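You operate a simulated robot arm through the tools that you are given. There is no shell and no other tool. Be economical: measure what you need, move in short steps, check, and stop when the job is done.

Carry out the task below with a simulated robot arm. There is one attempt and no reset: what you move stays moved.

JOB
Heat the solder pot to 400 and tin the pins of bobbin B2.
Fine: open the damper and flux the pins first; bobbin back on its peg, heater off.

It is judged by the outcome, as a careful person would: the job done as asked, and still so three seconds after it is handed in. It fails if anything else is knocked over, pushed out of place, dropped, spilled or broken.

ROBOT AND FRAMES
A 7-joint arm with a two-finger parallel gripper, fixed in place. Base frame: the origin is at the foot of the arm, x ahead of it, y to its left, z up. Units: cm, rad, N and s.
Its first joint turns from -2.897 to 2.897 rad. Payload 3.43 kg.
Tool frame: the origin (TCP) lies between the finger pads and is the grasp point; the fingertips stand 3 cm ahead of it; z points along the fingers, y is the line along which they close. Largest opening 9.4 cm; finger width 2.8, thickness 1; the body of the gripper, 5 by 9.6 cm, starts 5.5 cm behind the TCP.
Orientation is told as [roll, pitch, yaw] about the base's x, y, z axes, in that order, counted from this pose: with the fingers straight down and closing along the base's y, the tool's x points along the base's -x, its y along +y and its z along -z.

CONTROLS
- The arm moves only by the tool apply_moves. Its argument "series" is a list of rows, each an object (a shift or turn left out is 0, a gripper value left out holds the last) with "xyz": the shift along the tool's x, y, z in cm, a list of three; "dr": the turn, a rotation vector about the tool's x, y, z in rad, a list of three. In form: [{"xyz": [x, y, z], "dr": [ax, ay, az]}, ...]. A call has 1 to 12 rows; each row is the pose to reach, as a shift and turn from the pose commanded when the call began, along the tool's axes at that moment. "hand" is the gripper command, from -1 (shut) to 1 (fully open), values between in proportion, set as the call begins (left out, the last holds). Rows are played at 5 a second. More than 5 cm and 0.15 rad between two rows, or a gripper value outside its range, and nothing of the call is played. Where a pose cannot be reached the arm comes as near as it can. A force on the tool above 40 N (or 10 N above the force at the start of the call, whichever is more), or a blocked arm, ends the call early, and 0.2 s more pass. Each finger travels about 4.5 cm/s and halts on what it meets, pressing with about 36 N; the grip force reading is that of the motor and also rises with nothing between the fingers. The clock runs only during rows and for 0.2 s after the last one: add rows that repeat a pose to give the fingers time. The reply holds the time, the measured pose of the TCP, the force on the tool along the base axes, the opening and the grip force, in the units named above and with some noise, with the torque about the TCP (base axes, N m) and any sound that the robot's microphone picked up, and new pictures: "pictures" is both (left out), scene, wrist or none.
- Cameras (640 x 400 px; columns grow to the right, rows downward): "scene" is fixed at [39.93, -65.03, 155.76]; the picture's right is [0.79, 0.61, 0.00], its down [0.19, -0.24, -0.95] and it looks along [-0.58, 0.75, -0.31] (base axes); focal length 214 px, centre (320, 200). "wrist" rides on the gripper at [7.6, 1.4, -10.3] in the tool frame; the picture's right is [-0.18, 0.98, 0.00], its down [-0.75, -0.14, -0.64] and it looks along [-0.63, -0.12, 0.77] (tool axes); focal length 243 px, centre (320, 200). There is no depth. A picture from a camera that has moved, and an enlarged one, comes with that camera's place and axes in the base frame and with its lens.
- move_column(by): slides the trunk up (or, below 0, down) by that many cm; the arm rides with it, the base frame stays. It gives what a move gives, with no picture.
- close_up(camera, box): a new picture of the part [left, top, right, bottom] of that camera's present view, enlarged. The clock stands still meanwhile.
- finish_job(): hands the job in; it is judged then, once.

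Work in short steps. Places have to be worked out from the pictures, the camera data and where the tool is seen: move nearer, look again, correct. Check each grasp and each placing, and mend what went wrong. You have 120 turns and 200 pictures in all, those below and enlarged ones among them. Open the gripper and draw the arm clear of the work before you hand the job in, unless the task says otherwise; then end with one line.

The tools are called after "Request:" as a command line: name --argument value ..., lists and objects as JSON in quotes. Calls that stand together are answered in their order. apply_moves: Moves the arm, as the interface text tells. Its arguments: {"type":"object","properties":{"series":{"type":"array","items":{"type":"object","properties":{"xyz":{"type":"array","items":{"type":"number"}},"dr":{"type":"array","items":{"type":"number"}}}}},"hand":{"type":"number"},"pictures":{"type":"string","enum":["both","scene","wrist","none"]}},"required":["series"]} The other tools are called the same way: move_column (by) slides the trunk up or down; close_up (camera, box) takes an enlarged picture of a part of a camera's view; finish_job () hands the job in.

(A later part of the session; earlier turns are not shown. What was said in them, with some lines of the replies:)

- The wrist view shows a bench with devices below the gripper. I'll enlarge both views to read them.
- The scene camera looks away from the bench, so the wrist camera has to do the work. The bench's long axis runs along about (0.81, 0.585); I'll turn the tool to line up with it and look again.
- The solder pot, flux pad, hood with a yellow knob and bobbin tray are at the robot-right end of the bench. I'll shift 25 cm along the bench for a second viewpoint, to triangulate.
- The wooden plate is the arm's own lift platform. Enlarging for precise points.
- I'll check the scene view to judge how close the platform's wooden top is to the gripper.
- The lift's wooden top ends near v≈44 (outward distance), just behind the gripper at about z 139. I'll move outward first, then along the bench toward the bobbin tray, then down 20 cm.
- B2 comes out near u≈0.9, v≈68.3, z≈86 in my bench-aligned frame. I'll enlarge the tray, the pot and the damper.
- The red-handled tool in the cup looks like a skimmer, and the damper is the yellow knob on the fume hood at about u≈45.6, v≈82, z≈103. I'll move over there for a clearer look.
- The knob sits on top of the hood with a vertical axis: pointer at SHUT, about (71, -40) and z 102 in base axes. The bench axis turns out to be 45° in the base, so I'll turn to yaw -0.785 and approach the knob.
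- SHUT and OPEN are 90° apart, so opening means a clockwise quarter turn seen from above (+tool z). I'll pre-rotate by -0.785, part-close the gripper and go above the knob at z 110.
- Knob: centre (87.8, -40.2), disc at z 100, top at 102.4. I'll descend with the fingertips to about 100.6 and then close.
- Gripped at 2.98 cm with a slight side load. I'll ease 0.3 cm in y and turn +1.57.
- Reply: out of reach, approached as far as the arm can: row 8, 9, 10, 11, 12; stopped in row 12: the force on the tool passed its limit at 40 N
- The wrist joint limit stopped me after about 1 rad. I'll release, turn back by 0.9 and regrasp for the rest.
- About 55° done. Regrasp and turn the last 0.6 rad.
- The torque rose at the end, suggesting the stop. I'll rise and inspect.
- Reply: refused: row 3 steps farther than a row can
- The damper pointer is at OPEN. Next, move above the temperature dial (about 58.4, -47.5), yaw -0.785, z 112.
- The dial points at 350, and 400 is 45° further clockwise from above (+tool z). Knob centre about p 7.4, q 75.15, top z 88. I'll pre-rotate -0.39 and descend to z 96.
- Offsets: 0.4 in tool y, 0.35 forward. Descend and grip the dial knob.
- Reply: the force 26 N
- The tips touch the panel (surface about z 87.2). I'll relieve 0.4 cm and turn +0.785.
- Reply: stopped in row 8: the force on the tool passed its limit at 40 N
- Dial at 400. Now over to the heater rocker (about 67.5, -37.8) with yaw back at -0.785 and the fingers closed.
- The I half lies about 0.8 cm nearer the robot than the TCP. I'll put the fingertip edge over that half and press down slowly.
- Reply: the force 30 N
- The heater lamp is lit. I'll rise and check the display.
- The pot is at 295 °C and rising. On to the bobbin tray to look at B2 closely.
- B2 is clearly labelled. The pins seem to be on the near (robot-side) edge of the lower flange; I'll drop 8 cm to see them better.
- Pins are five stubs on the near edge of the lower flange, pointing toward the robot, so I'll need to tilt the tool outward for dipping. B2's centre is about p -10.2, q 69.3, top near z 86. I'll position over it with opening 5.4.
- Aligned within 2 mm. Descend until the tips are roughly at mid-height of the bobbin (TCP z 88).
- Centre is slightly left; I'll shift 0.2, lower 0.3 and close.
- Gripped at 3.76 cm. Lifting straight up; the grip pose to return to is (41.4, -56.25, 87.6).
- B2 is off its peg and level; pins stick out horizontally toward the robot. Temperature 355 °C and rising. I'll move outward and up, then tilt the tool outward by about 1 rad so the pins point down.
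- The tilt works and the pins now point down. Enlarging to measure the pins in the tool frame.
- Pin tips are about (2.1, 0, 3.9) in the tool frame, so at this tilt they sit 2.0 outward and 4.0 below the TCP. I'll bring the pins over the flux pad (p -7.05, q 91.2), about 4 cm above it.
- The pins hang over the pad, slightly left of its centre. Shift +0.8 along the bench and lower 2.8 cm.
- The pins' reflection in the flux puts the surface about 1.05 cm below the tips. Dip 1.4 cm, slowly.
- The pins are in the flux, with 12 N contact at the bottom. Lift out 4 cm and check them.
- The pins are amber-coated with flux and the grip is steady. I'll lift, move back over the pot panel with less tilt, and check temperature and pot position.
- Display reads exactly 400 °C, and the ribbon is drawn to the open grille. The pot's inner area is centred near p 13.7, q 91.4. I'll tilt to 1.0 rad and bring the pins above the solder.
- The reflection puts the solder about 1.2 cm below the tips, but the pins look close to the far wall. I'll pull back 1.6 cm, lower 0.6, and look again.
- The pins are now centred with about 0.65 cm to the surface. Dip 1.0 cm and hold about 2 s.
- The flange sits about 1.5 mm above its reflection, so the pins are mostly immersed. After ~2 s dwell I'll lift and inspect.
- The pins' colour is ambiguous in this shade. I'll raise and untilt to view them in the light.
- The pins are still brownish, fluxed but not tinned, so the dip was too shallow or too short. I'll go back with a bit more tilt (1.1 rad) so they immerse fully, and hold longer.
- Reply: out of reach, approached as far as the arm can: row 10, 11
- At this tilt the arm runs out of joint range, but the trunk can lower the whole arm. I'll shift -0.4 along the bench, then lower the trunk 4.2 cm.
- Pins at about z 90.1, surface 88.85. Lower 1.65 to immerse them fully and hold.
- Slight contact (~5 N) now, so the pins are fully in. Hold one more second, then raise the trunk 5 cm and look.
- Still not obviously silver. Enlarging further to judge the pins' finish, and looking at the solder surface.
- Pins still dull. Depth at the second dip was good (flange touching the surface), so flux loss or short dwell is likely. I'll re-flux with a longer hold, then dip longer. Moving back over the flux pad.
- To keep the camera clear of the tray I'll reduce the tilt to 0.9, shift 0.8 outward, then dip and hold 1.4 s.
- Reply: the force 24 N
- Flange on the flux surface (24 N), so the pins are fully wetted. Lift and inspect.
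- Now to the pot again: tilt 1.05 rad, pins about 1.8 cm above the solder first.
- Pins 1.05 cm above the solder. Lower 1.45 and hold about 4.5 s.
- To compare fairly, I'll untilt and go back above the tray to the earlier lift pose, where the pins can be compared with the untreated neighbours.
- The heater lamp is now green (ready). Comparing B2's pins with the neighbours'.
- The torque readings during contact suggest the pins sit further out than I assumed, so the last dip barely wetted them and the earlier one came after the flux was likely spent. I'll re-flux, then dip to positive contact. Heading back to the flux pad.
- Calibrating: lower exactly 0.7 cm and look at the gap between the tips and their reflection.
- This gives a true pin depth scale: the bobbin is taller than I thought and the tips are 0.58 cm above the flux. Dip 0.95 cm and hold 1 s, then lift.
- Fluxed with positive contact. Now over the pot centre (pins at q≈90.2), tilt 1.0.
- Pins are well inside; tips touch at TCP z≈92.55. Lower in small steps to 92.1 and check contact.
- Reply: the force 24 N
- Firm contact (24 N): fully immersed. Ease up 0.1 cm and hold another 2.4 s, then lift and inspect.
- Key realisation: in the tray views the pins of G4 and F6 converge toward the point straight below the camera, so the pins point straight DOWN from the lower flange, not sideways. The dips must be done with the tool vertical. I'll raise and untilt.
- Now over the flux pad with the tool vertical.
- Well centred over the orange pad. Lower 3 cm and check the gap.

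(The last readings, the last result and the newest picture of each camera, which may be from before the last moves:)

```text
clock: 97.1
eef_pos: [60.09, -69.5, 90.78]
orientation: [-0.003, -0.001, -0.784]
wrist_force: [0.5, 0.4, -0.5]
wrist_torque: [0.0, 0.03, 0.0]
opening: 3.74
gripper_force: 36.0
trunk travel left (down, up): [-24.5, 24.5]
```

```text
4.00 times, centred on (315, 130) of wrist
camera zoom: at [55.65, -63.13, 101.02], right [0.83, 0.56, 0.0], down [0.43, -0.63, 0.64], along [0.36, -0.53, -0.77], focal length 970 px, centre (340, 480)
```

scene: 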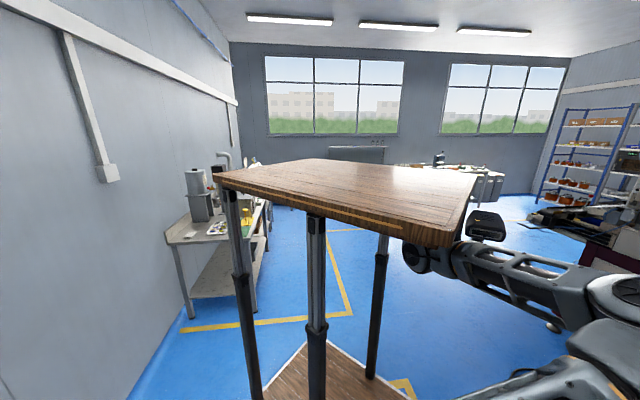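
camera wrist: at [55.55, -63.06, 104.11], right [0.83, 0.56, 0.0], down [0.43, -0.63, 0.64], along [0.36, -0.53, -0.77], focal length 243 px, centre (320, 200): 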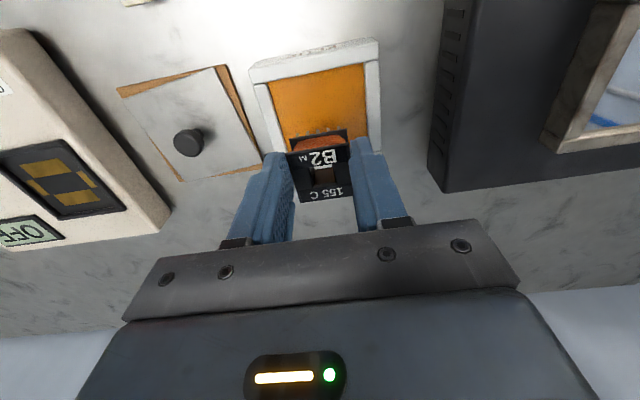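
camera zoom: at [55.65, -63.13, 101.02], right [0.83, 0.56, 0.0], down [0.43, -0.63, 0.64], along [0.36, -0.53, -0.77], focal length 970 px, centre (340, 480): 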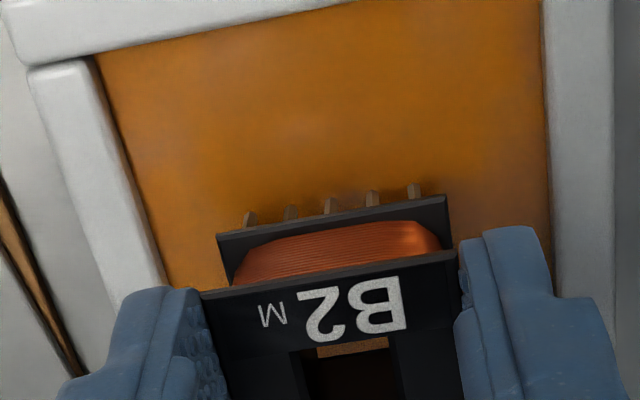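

Tips about 1.2 cm above. Lower 1.6 in steps and look.

Request:
apply_moves --series '[{"xyz": [0, 0, 0.6]}, {"xyz": [0, 0, 1.1]}, {"xyz": [0, 0, 1.4]}, {"xyz": [0, 0, 1.6]}, {"xyz": [0, 0, 1.6]}]' --pictures "none"

Request:
close_up --camera "wrist" --box '[260, 90, 380, 170]'

```text
clock: 98.3
eef_pos: [60.22, -69.4, 89.56]
orientation: [-0.007, -0.003, -0.786]
wrist_force: [1.8, 0.2, 22.5]
wrist_torque: [0.16, -0.02, -0.01]
opening: 3.75
gripper_force: 36.3
trunk travel left (down, up): [-24.5, 24.5]
```

```text
5.00 times, centred on (320, 130) of wrist
camera zoom: at [55.68, -63.07, 99.69], right [0.82, 0.57, 0.0], down [0.43, -0.63, 0.64], along [0.36, -0.53, -0.76], focal length 1213 px, centre (320, 550)
```

zoom: 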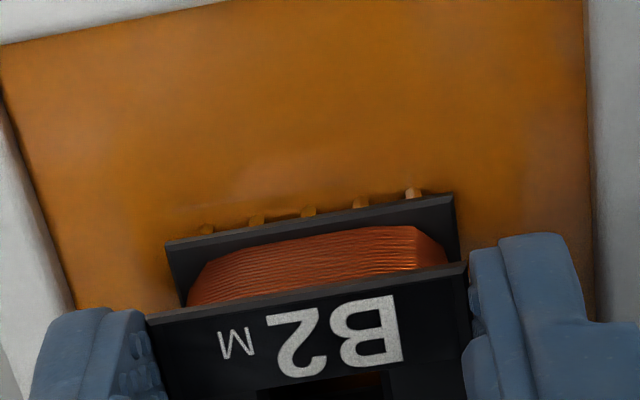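

The pins are in the flux down to its bottom (22 N). Hold briefly, lift 8 cm and look.

Request:
apply_moves --series '[{"xyz": [0, 0, -0.2]}, {"xyz": [0, 0, -0.2]}, {"xyz": [0, 0, -0.2]}, {"xyz": [0, 0, -2]}, {"xyz": [0, 0, -5]}, {"xyz": [0, 0, -9]}]' --pictures "none"

Request:
close_up --camera "wrist" --box '[280, 100, 360, 160]'

```text
clock: 99.7
eef_pos: [60.05, -69.56, 98.33]
orientation: [-0.003, 0.001, -0.785]
wrist_force: [-0.4, 0.1, -0.5]
wrist_torque: [0.01, 0.01, 0.03]
opening: 3.74
gripper_force: 36.1
trunk travel left (down, up): [-24.5, 24.5]
```

```text
6.67 times, centred on (320, 130) of wrist
camera zoom: at [55.66, -63.2, 108.58], right [0.83, 0.56, 0.0], down [0.43, -0.63, 0.64], along [0.36, -0.53, -0.77], focal length 1618 px, centre (320, 667)
```

zoom: 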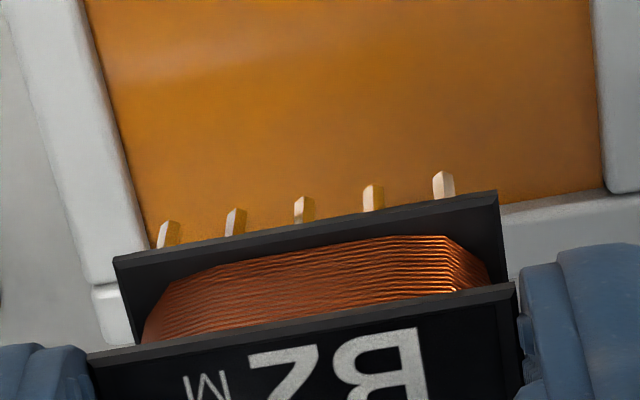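

Now the pins are visibly glossy with flux. Next, over the pot with the tool vertical.

Request:
apply_moves --series '[{"xyz": [0.3, 4.5, -1]}, {"xyz": [0.6, 9, -1]}, {"xyz": [0.9, 13.5, -1]}, {"xyz": [1.1, 18, -1]}, {"xyz": [1.1, 20.7, -1]}, {"xyz": [1.1, 20.7, 1.8]}]' --pictures "wrist"

Request:
close_up --camera "wrist" --box '[240, 70, 400, 180]'

```text
clock: 101.1
eef_pos: [74.2, -53.76, 96.18]
orientation: [-0.002, -0.001, -0.786]
wrist_force: [0.0, -0.5, -0.2]
wrist_torque: [-0.01, -0.03, 0.0]
opening: 3.75
gripper_force: 36.3
trunk travel left (down, up): [-24.5, 24.5]
camera wrist: at [69.7, -47.46, 106.46], right [0.82, 0.57, 0.0], down [0.43, -0.63, 0.64], along [0.36, -0.53, -0.77], focal length 243 px, centre (320, 200)
```

wrist: 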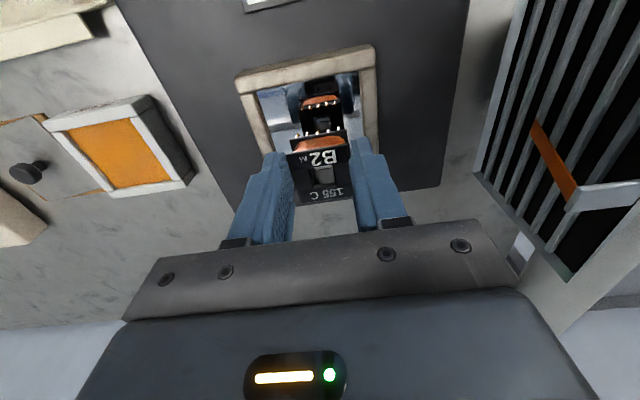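

```text
3.64 times, centred on (320, 125) of wrist
camera zoom: at [69.7, -47.46, 106.46], right [0.82, 0.57, 0.0], down [0.43, -0.63, 0.64], along [0.36, -0.53, -0.77], focal length 882 px, centre (320, 473)
```

zoom: 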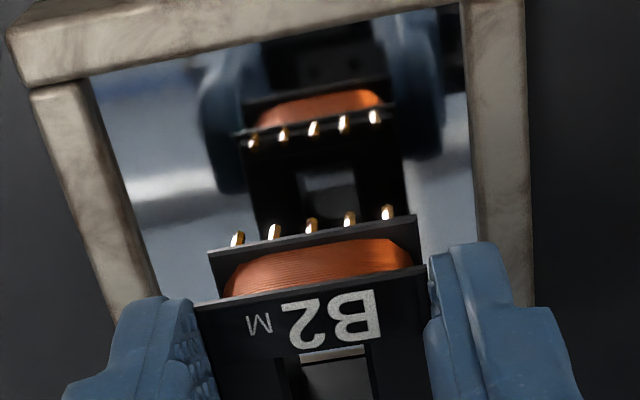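

The reflection shows the fluxed pins clearly, about 2.2 cm above the solder. Lower 2.5 cm and check.

Request:
apply_moves --series '[{"xyz": [0, 0, 1.2]}, {"xyz": [0, 0, 2]}, {"xyz": [0, 0, 2.5]}]' --pictures "none"

Request:
close_up --camera "wrist" --box '[260, 80, 380, 170]'

```text
clock: 101.9
eef_pos: [73.93, -53.82, 93.85]
orientation: [-0.005, 0.001, -0.787]
wrist_force: [-0.7, 0.4, -1.1]
wrist_torque: [-0.01, 0.01, -0.02]
opening: 3.73
gripper_force: 36.2
trunk travel left (down, up): [-24.5, 24.5]
```

```text
4.44 times, centred on (320, 125) of wrist
camera zoom: at [69.49, -47.6, 104.03], right [0.83, 0.56, 0.0], down [0.43, -0.63, 0.64], along [0.36, -0.53, -0.77], focal length 1078 px, centre (320, 533)
```

zoom: 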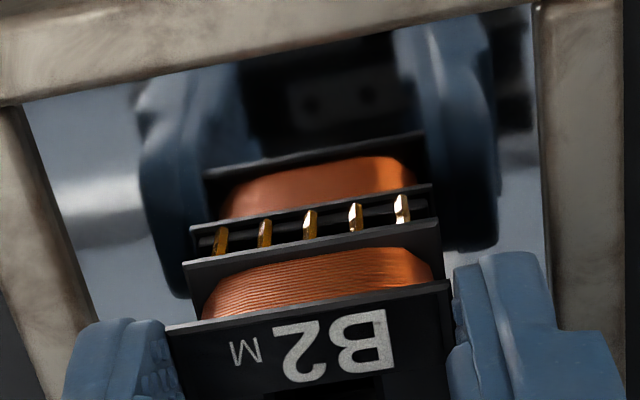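

The flange is 0.6 cm above the solder, tips just at the surface. Lower 0.4 more and hold about 2.4 s.

Request:
apply_moves --series '[{"xyz": [0, 0, 0.4]}, {"xyz": [0, 0, 0.4]}, {"xyz": [0, 0, 0.4]}, {"xyz": [0, 0, 0.4]}, {"xyz": [0, 0, 0.4]}, {"xyz": [0, 0, 0.4]}, {"xyz": [0, 0, 0.4]}, {"xyz": [0, 0, 0.4]}, {"xyz": [0, 0, 0.4]}, {"xyz": [0, 0, 0.4]}, {"xyz": [0, 0, 0.4]}]' --pictures "none"

Request:
close_up --camera "wrist" --box '[260, 80, 380, 170]'

```text
clock: 104.3
eef_pos: [73.83, -53.81, 93.77]
orientation: [-0.003, 0.0, -0.786]
wrist_force: [2.8, -3.5, 25.7]
wrist_torque: [-0.04, 0.02, 0.03]
opening: 3.76
gripper_force: 36.5
trunk travel left (down, up): [-24.5, 24.5]
```

```text
4.44 times, centred on (320, 125) of wrist
camera zoom: at [69.45, -47.56, 103.81], right [0.83, 0.56, 0.0], down [0.43, -0.63, 0.64], along [0.36, -0.53, -0.77], focal length 1078 px, centre (320, 533)
```

zoom: 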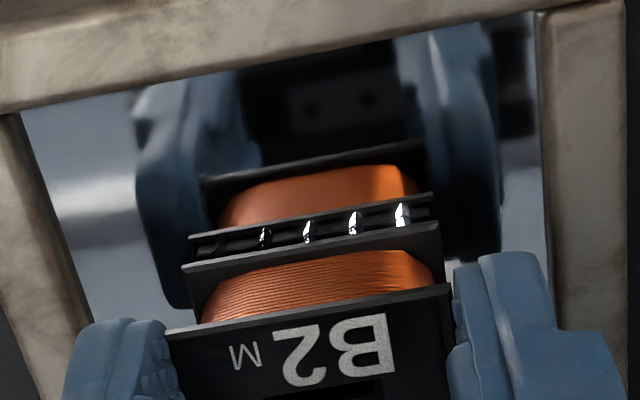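

The pins have turned silver. Lift out and check all five.

Request:
apply_moves --series '[{"xyz": [0, 0, -0.5]}, {"xyz": [0, 0, -2]}, {"xyz": [0, 0, -5]}, {"xyz": [0, 0, -8]}]' --pictures "none"

Request:
close_up --camera "wrist" --box '[270, 90, 370, 165]'

```text
clock: 105.3
eef_pos: [74.2, -53.85, 101.68]
orientation: [-0.003, 0.002, -0.786]
wrist_force: [-1.2, 0.0, -1.1]
wrist_torque: [0.03, 0.01, 0.01]
opening: 3.72
gripper_force: 35.8
trunk travel left (down, up): [-24.5, 24.5]
```

```text
5.33 times, centred on (320, 128) of wrist
camera zoom: at [69.69, -47.48, 111.97], right [0.83, 0.56, 0.0], down [0.44, -0.63, 0.64], along [0.36, -0.53, -0.77], focal length 1294 px, centre (320, 587)
```

zoom: 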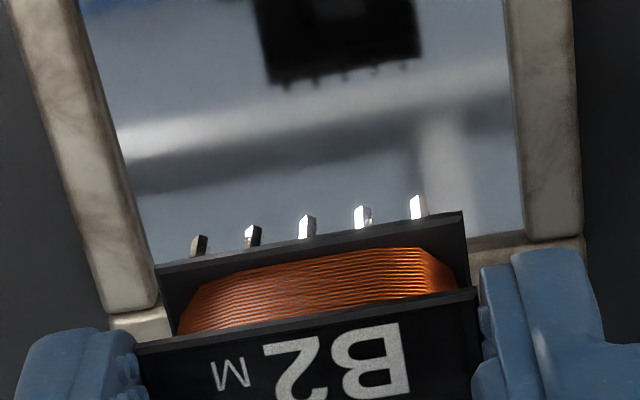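

Pins are tinned, mirror-bright. Pressing earlier slid the bobbin about 0.55 cm outward in the grip, so the return pose becomes p -10.55, q 68.5. Moving above the peg.

Request:
apply_moves --series '[{"xyz": [3.2, -3.6, 0]}, {"xyz": [6.4, -7.2, 0]}, {"xyz": [9.6, -10.8, 0]}, {"xyz": [12.8, -14.4, 0]}, {"xyz": [16, -18, 0]}, {"xyz": [19.2, -21.6, 0]}, {"xyz": [22.05, -24.9, 0]}, {"xyz": [22.05, -24.9, 4]}]' --pictures "wrist"

Request:
close_up --camera "wrist" --box '[250, 80, 390, 200]'

```text
clock: 107.1
eef_pos: [40.72, -55.68, 97.84]
orientation: [-0.002, 0.001, -0.784]
wrist_force: [0.3, 0.5, -1.8]
wrist_torque: [0.01, 0.02, 0.02]
opening: 3.76
gripper_force: 36.2
trunk travel left (down, up): [-24.5, 24.5]
camera wrist: at [36.29, -49.31, 108.15], right [0.83, 0.56, 0.0], down [0.44, -0.63, 0.64], along [0.36, -0.53, -0.77], focal length 243 px, centre (320, 200)
```

wrist: 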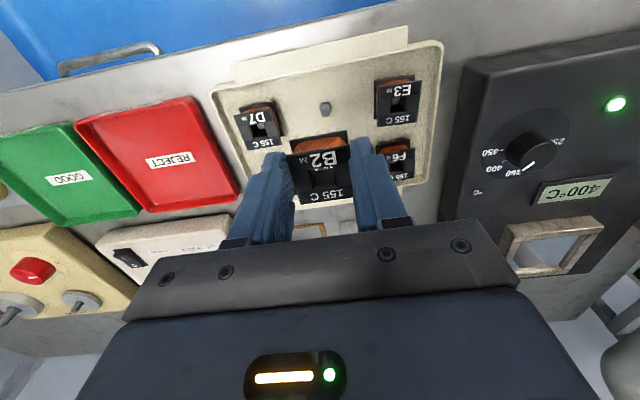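

```text
3.33 times, centred on (320, 140) of wrist
camera zoom: at [36.29, -49.31, 108.15], right [0.83, 0.56, 0.0], down [0.44, -0.63, 0.64], along [0.36, -0.53, -0.77], focal length 809 px, centre (320, 400)
```

zoom: 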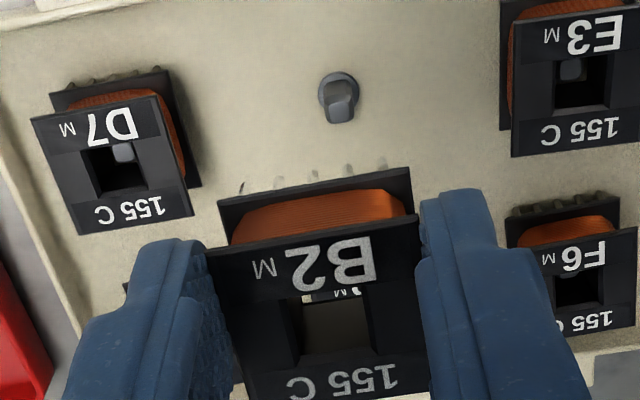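

Peg at about p -10.35, q 69.25. Adjust 0.38 outward and lower to z 91.5 for a look through the hole.

Request:
apply_moves --series '[{"xyz": [-0.38, 0.08, 0]}, {"xyz": [-0.38, 0.08, 3.5]}, {"xyz": [-0.38, 0.08, 6.2]}]' --pictures "none"

Request:
close_up --camera "wrist" --box '[260, 90, 380, 210]'

```text
clock: 107.9
eef_pos: [41.27, -55.95, 91.5]
orientation: [-0.006, -0.001, -0.786]
wrist_force: [-0.5, -0.3, -0.5]
wrist_torque: [0.01, 0.0, -0.04]
opening: 3.74
gripper_force: 35.7
trunk travel left (down, up): [-24.5, 24.5]
```

```text
3.33 times, centred on (320, 150) of wrist
camera zoom: at [36.92, -49.66, 101.68], right [0.83, 0.56, 0.0], down [0.43, -0.63, 0.64], along [0.36, -0.53, -0.77], focal length 809 px, centre (320, 367)
```

zoom: 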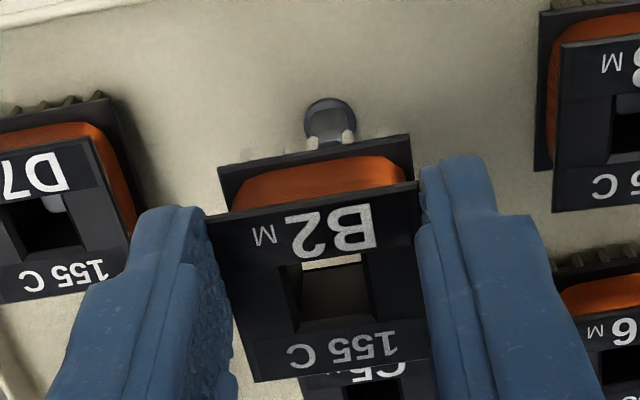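

Peg confirmed at (p -10.3, q 69.2); bobbin centre is about 1 cm outward of the TCP, so shift -0.4 in q, lower to where the peg enters, and look again.

Request:
apply_moves --series '[{"xyz": [0.4, 0.05, 0]}, {"xyz": [0.4, 0.05, 1]}, {"xyz": [0.4, 0.05, 1.8]}]' --pictures "none"

Request:
close_up --camera "wrist" --box '[260, 90, 380, 210]'

```text
clock: 108.7
eef_pos: [41.02, -55.76, 89.64]
orientation: [-0.003, 0.0, -0.784]
wrist_force: [-0.2, -0.2, -1.1]
wrist_torque: [-0.01, -0.02, 0.01]
opening: 3.75
gripper_force: 36.4
trunk travel left (down, up): [-24.5, 24.5]
```

```text
3.33 times, centred on (320, 150) of wrist
camera zoom: at [36.55, -49.48, 99.88], right [0.83, 0.56, 0.0], down [0.44, -0.63, 0.64], along [0.36, -0.53, -0.77], focal length 809 px, centre (320, 367)
```

zoom: 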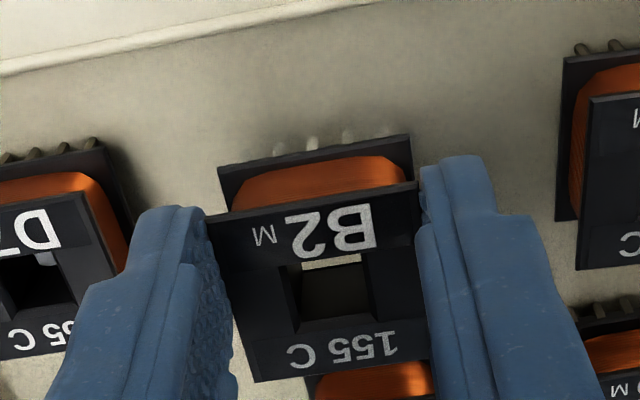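

Lower gently toward the seat, watching the force.

Request:
apply_moves --series '[{"xyz": [0, 0, 0.5]}, {"xyz": [0, 0, 0.9]}, {"xyz": [0, 0, 1.2]}, {"xyz": [0, 0, 1.2]}]' --pictures "none"

Request:
close_up --camera "wrist" --box '[260, 90, 380, 210]'

```text
clock: 109.7
eef_pos: [40.93, -55.84, 88.51]
orientation: [-0.003, 0.001, -0.786]
wrist_force: [-0.7, -0.4, 0.3]
wrist_torque: [0.03, -0.02, -0.02]
opening: 3.72
gripper_force: 35.8
trunk travel left (down, up): [-24.5, 24.5]
```

```text
3.33 times, centred on (320, 150) of wrist
camera zoom: at [36.49, -49.48, 98.7], right [0.83, 0.56, 0.0], down [0.43, -0.63, 0.64], along [0.36, -0.53, -0.77], focal length 809 px, centre (320, 367)
```

zoom: 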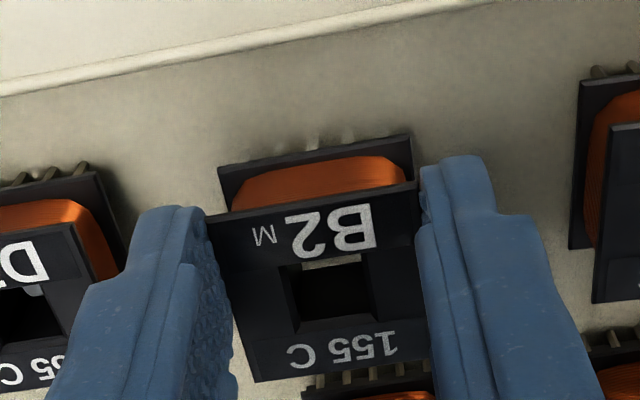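

No contact yet. Continue down to about 87.6.

Request:
apply_moves --series '[{"xyz": [0, 0, 0.4]}, {"xyz": [0, 0, 0.7]}, {"xyz": [0, 0, 0.9]}, {"xyz": [0, 0, 0.9]}]' --pictures "none"

Request:
close_up --camera "wrist" --box '[260, 90, 380, 210]'

```text
clock: 110.7
eef_pos: [40.92, -55.75, 87.66]
orientation: [-0.003, 0.0, -0.787]
wrist_force: [3.1, 6.3, 7.9]
wrist_torque: [0.27, -0.07, 0.08]
opening: 3.72
gripper_force: 35.9
trunk travel left (down, up): [-24.5, 24.5]
```

```text
3.33 times, centred on (320, 150) of wrist
camera zoom: at [36.42, -49.46, 97.83], right [0.83, 0.56, 0.0], down [0.44, -0.63, 0.64], along [0.36, -0.53, -0.77], focal length 809 px, centre (320, 367)
```

zoom: 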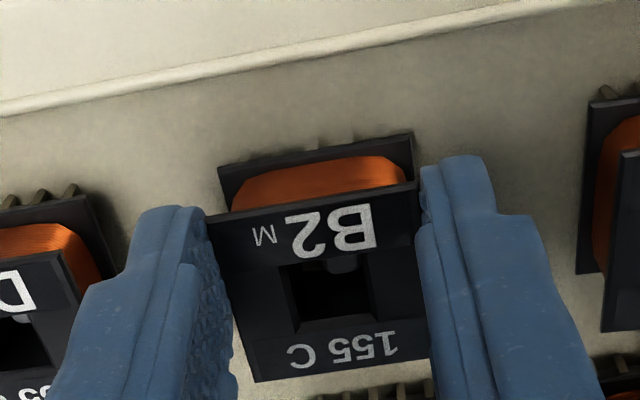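

The peg is inside the hole with a light side load. Shift +0.25 along p, -0.15 in q, and settle.

Request:
apply_moves --series '[{"xyz": [0.15, 0.25, -0.1]}, {"xyz": [0.15, 0.25, 0.1]}, {"xyz": [0.15, 0.25, 0.1]}]' --pictures "none"

Request:
close_up --camera "wrist" --box '[260, 90, 380, 210]'

```text
clock: 111.5
eef_pos: [40.92, -55.57, 87.53]
orientation: [-0.007, -0.003, -0.785]
wrist_force: [0.9, -7.1, 18.5]
wrist_torque: [-0.13, -0.01, -0.01]
opening: 3.74
gripper_force: 35.9
trunk travel left (down, up): [-24.5, 24.5]
```

```text
3.33 times, centred on (320, 150) of wrist
camera zoom: at [36.44, -49.23, 97.79], right [0.83, 0.56, -0.01], down [0.44, -0.63, 0.64], along [0.36, -0.53, -0.76], focal length 809 px, centre (320, 367)
```

zoom: 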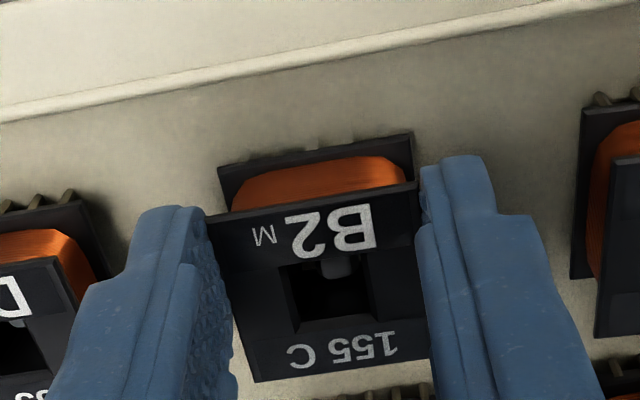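

Seated on the tray (18 N down, TCP 87.5). Release and inspect.

Request:
apply_moves --series '[{"xyz": [0, 0, -0.1]}, {"xyz": [0, 0, -0.1]}, {"xyz": [0, 0, -0.1]}]' --hand 0.15 --pictures "none"

Request:
apply_moves --series '[{"xyz": [0, 0, -3]}, {"xyz": [0, 0, -7]}, {"xyz": [3, 0, -10]}]' --pictures "wrist"

Request:
close_up --camera "wrist" --box '[240, 80, 400, 200]'

```text
clock: 112.3
eef_pos: [40.82, -55.48, 87.65]
orientation: [-0.004, -0.001, -0.786]
wrist_force: [0.2, -0.5, -0.1]
wrist_torque: [0.0, 0.02, 0.0]
opening: 5.42
gripper_force: 0.0
trunk travel left (down, up): [-24.5, 24.5]
```

```text
clock: 113.1
eef_pos: [38.74, -53.02, 97.78]
orientation: [-0.003, 0.002, -0.785]
wrist_force: [1.0, -1.2, -0.6]
wrist_torque: [0.04, 0.0, 0.01]
opening: 5.42
gripper_force: 0.1
trunk travel left (down, up): [-24.5, 24.5]
camera wrist: at [34.27, -46.89, 107.9], right [0.83, 0.56, 0.0], down [0.44, -0.63, 0.64], along [0.36, -0.53, -0.77], focal length 243 px, centre (320, 200)
```

wrist: 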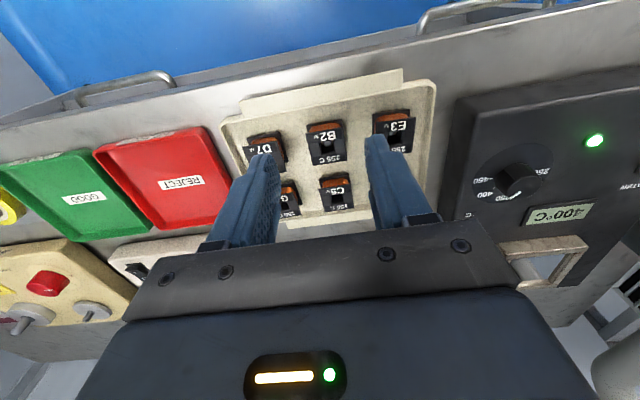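

```text
3.33 times, centred on (320, 140) of wrist
camera zoom: at [34.27, -46.89, 107.9], right [0.83, 0.56, 0.0], down [0.44, -0.63, 0.64], along [0.36, -0.53, -0.77], focal length 809 px, centre (320, 400)
```

zoom: 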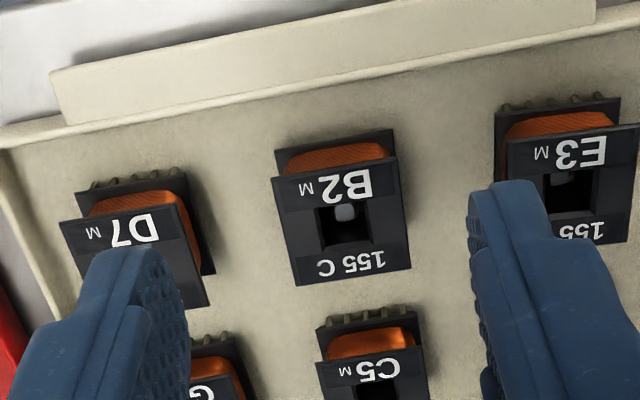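

B2 is on its peg, pins down, level with its neighbours. Now the heater off: fingers closed, over the O half of the rocker (p 21.23, q 76.45).

Request:
apply_moves --series '[{"xyz": [-1.6, 4.4, -2]}, {"xyz": [-3.2, 8.8, -2]}, {"xyz": [-4.8, 13.2, -2]}, {"xyz": [-6.4, 17.6, -2]}, {"xyz": [-8, 22, -2]}, {"xyz": [-9.6, 26.4, -2]}, {"xyz": [-11.2, 30.5, -2]}, {"xyz": [-11.55, 31.3, 0]}, {"xyz": [-11.55, 31.3, 1.5]}]' --hand -1 --pictures "wrist"

Request:
close_up --camera "wrist" --box '[250, 60, 390, 190]'

```text
refused: row 1 steps farther than a row can; nothing moved
```

```text
3.08 times, centred on (320, 125) of wrist
camera zoom: at [34.27, -46.89, 107.9], right [0.83, 0.56, 0.0], down [0.44, -0.63, 0.64], along [0.36, -0.53, -0.77], focal length 746 px, centre (320, 431)
```

zoom: 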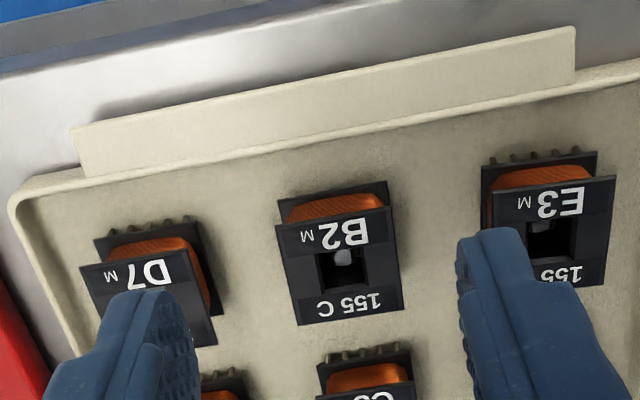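

First row was too long a step; resending with a smaller one.

Request:
apply_moves --series '[{"xyz": [0, 0, -2]}, {"xyz": [-1.6, 4.4, -2]}, {"xyz": [-3.2, 8.8, -2]}, {"xyz": [-4.8, 13.2, -2]}, {"xyz": [-6.4, 17.6, -2]}, {"xyz": [-8, 22, -2]}, {"xyz": [-9.6, 26.4, -2]}, {"xyz": [-11.2, 30.5, -2]}, {"xyz": [-11.55, 31.3, 0]}, {"xyz": [-11.55, 31.3, 1.5]}]' --hand -1 --pictures "wrist"

Request:
close_up --camera "wrist" --box '[250, 60, 390, 190]'

```text
clock: 115.3
eef_pos: [69.21, -39.37, 95.94]
orientation: [-0.003, 0.0, -0.785]
wrist_force: [-0.5, 0.0, 0.1]
wrist_torque: [0.0, -0.06, 0.0]
opening: 0.0
gripper_force: 32.9
trunk travel left (down, up): [-24.5, 24.5]
camera wrist: at [64.79, -32.99, 106.11], right [0.83, 0.56, 0.0], down [0.44, -0.63, 0.64], along [0.36, -0.53, -0.77], focal length 243 px, centre (320, 200)
```

wrist: 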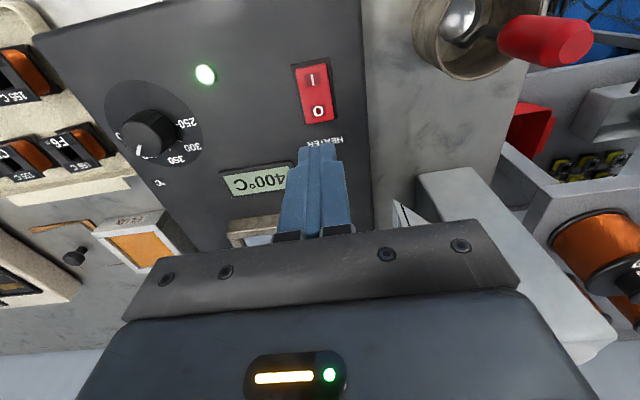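

```text
3.08 times, centred on (320, 125) of wrist
camera zoom: at [64.79, -32.99, 106.11], right [0.83, 0.56, 0.0], down [0.44, -0.63, 0.64], along [0.36, -0.53, -0.77], focal length 746 px, centre (320, 431)
```

zoom: 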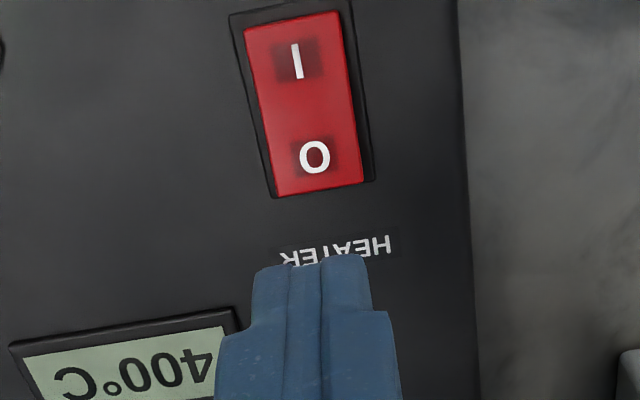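

O half centre is 1.3 cm nearer than the TCP; the fingertip edge overlaps it. Shift 0.3 nearer and press down slowly.

Request:
apply_moves --series '[{"xyz": [0.3, 0.03, 2]}, {"xyz": [0.3, 0.03, 3.2]}, {"xyz": [0.3, 0.03, 3.8]}, {"xyz": [0.3, 0.03, 4.3]}, {"xyz": [0.3, 0.03, 4.7]}, {"xyz": [0.3, 0.03, 5.1]}, {"xyz": [0.3, 0.03, 5.4]}, {"xyz": [0.3, 0.03, 5.4]}]' --pictures "wrist"

```text
clock: 117.1
eef_pos: [68.87, -39.14, 90.83]
orientation: [-0.003, -0.004, -0.785]
wrist_force: [2.6, 4.3, 33.3]
wrist_torque: [0.45, 0.3, -0.21]
opening: 0.03
gripper_force: 33.2
trunk travel left (down, up): [-24.5, 24.5]
camera wrist: at [64.46, -32.86, 101.05], right [0.83, 0.56, 0.0], down [0.43, -0.63, 0.64], along [0.36, -0.53, -0.76], focal length 243 px, centre (320, 200)
```

wrist: 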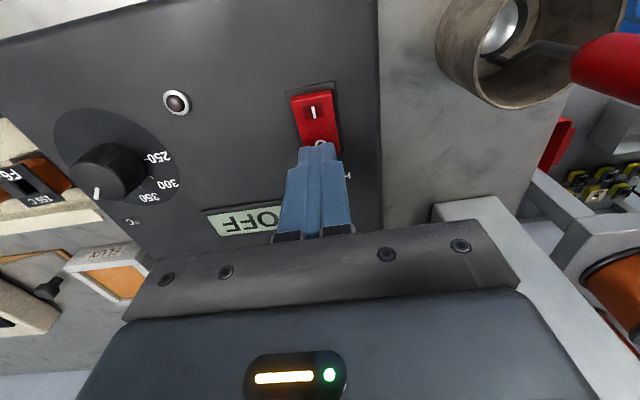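

Heater is OFF, lamp out. Rise, open the gripper and back clear with a last overview.

Request:
apply_moves --series '[{"xyz": [0, 0, -4]}, {"xyz": [0, 0, -8]}, {"xyz": [2, -2, -12]}, {"xyz": [4, -5, -15]}, {"xyz": [6, -9, -17]}, {"xyz": [8, -13, -18]}]' --hand 1 --pictures "none"

Request:
move_column --by 8

Request:
close_up --camera "wrist" --box '[0, 0, 640, 400]'

Request:
close_up --camera "wrist" --box '[200, 60, 420, 200]'

```text
clock: 118.5
eef_pos: [54.54, -42.42, 108.59]
orientation: [-0.004, 0.002, -0.785]
wrist_force: [0.8, 0.2, 0.3]
wrist_torque: [-0.01, 0.04, -0.01]
opening: 9.39
gripper_force: 0.1
trunk travel left (down, up): [-24.5, 24.5]
```

```text
clock: 119.7
eef_pos: [54.43, -42.52, 116.68]
orientation: [-0.005, 0.0, -0.787]
wrist_force: [0.7, 0.0, -0.5]
wrist_torque: [0.0, -0.01, 0.0]
opening: 9.4
gripper_force: 0.0
trunk travel left (down, up): [-32.5, 16.5]
```

```text
1.00 times, centred on (320, 200) of wrist (not enlarged: the box is as wide or as high as the picture)
camera zoom: at [49.98, -36.2, 126.74], right [0.83, 0.56, 0.0], down [0.44, -0.63, 0.64], along [0.36, -0.53, -0.77], focal length 243 px, centre (320, 200)
```

zoom: 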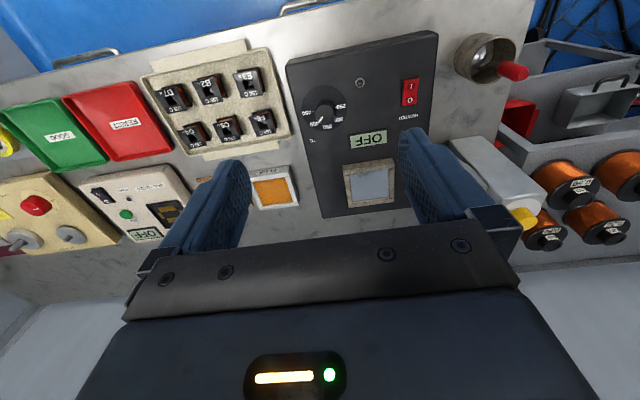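

```text
2.86 times, centred on (310, 130) of wrist
camera zoom: at [49.98, -36.2, 126.74], right [0.83, 0.56, 0.0], down [0.44, -0.63, 0.64], along [0.36, -0.53, -0.77], focal length 693 px, centre (349, 400)
```

zoom: 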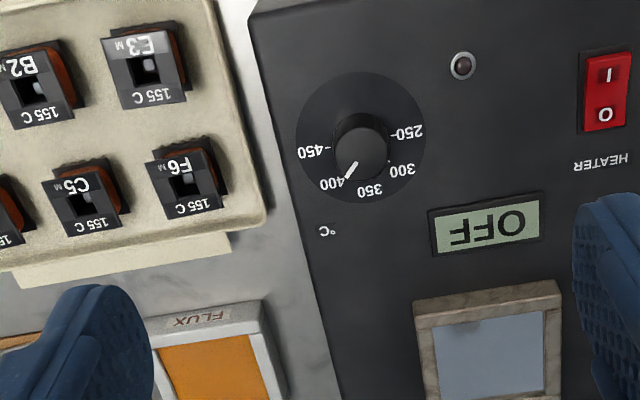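

Everything is in place: damper open, B2 tinned and back on its peg, heater off, arm clear. Handing in.

Request:
finish_job

```text
The job is handed in.
```

The solder pot was heated to 400 °C and B2's pins were fluxed and tinned with the damper open; B2 is back on its peg and the heater is off.
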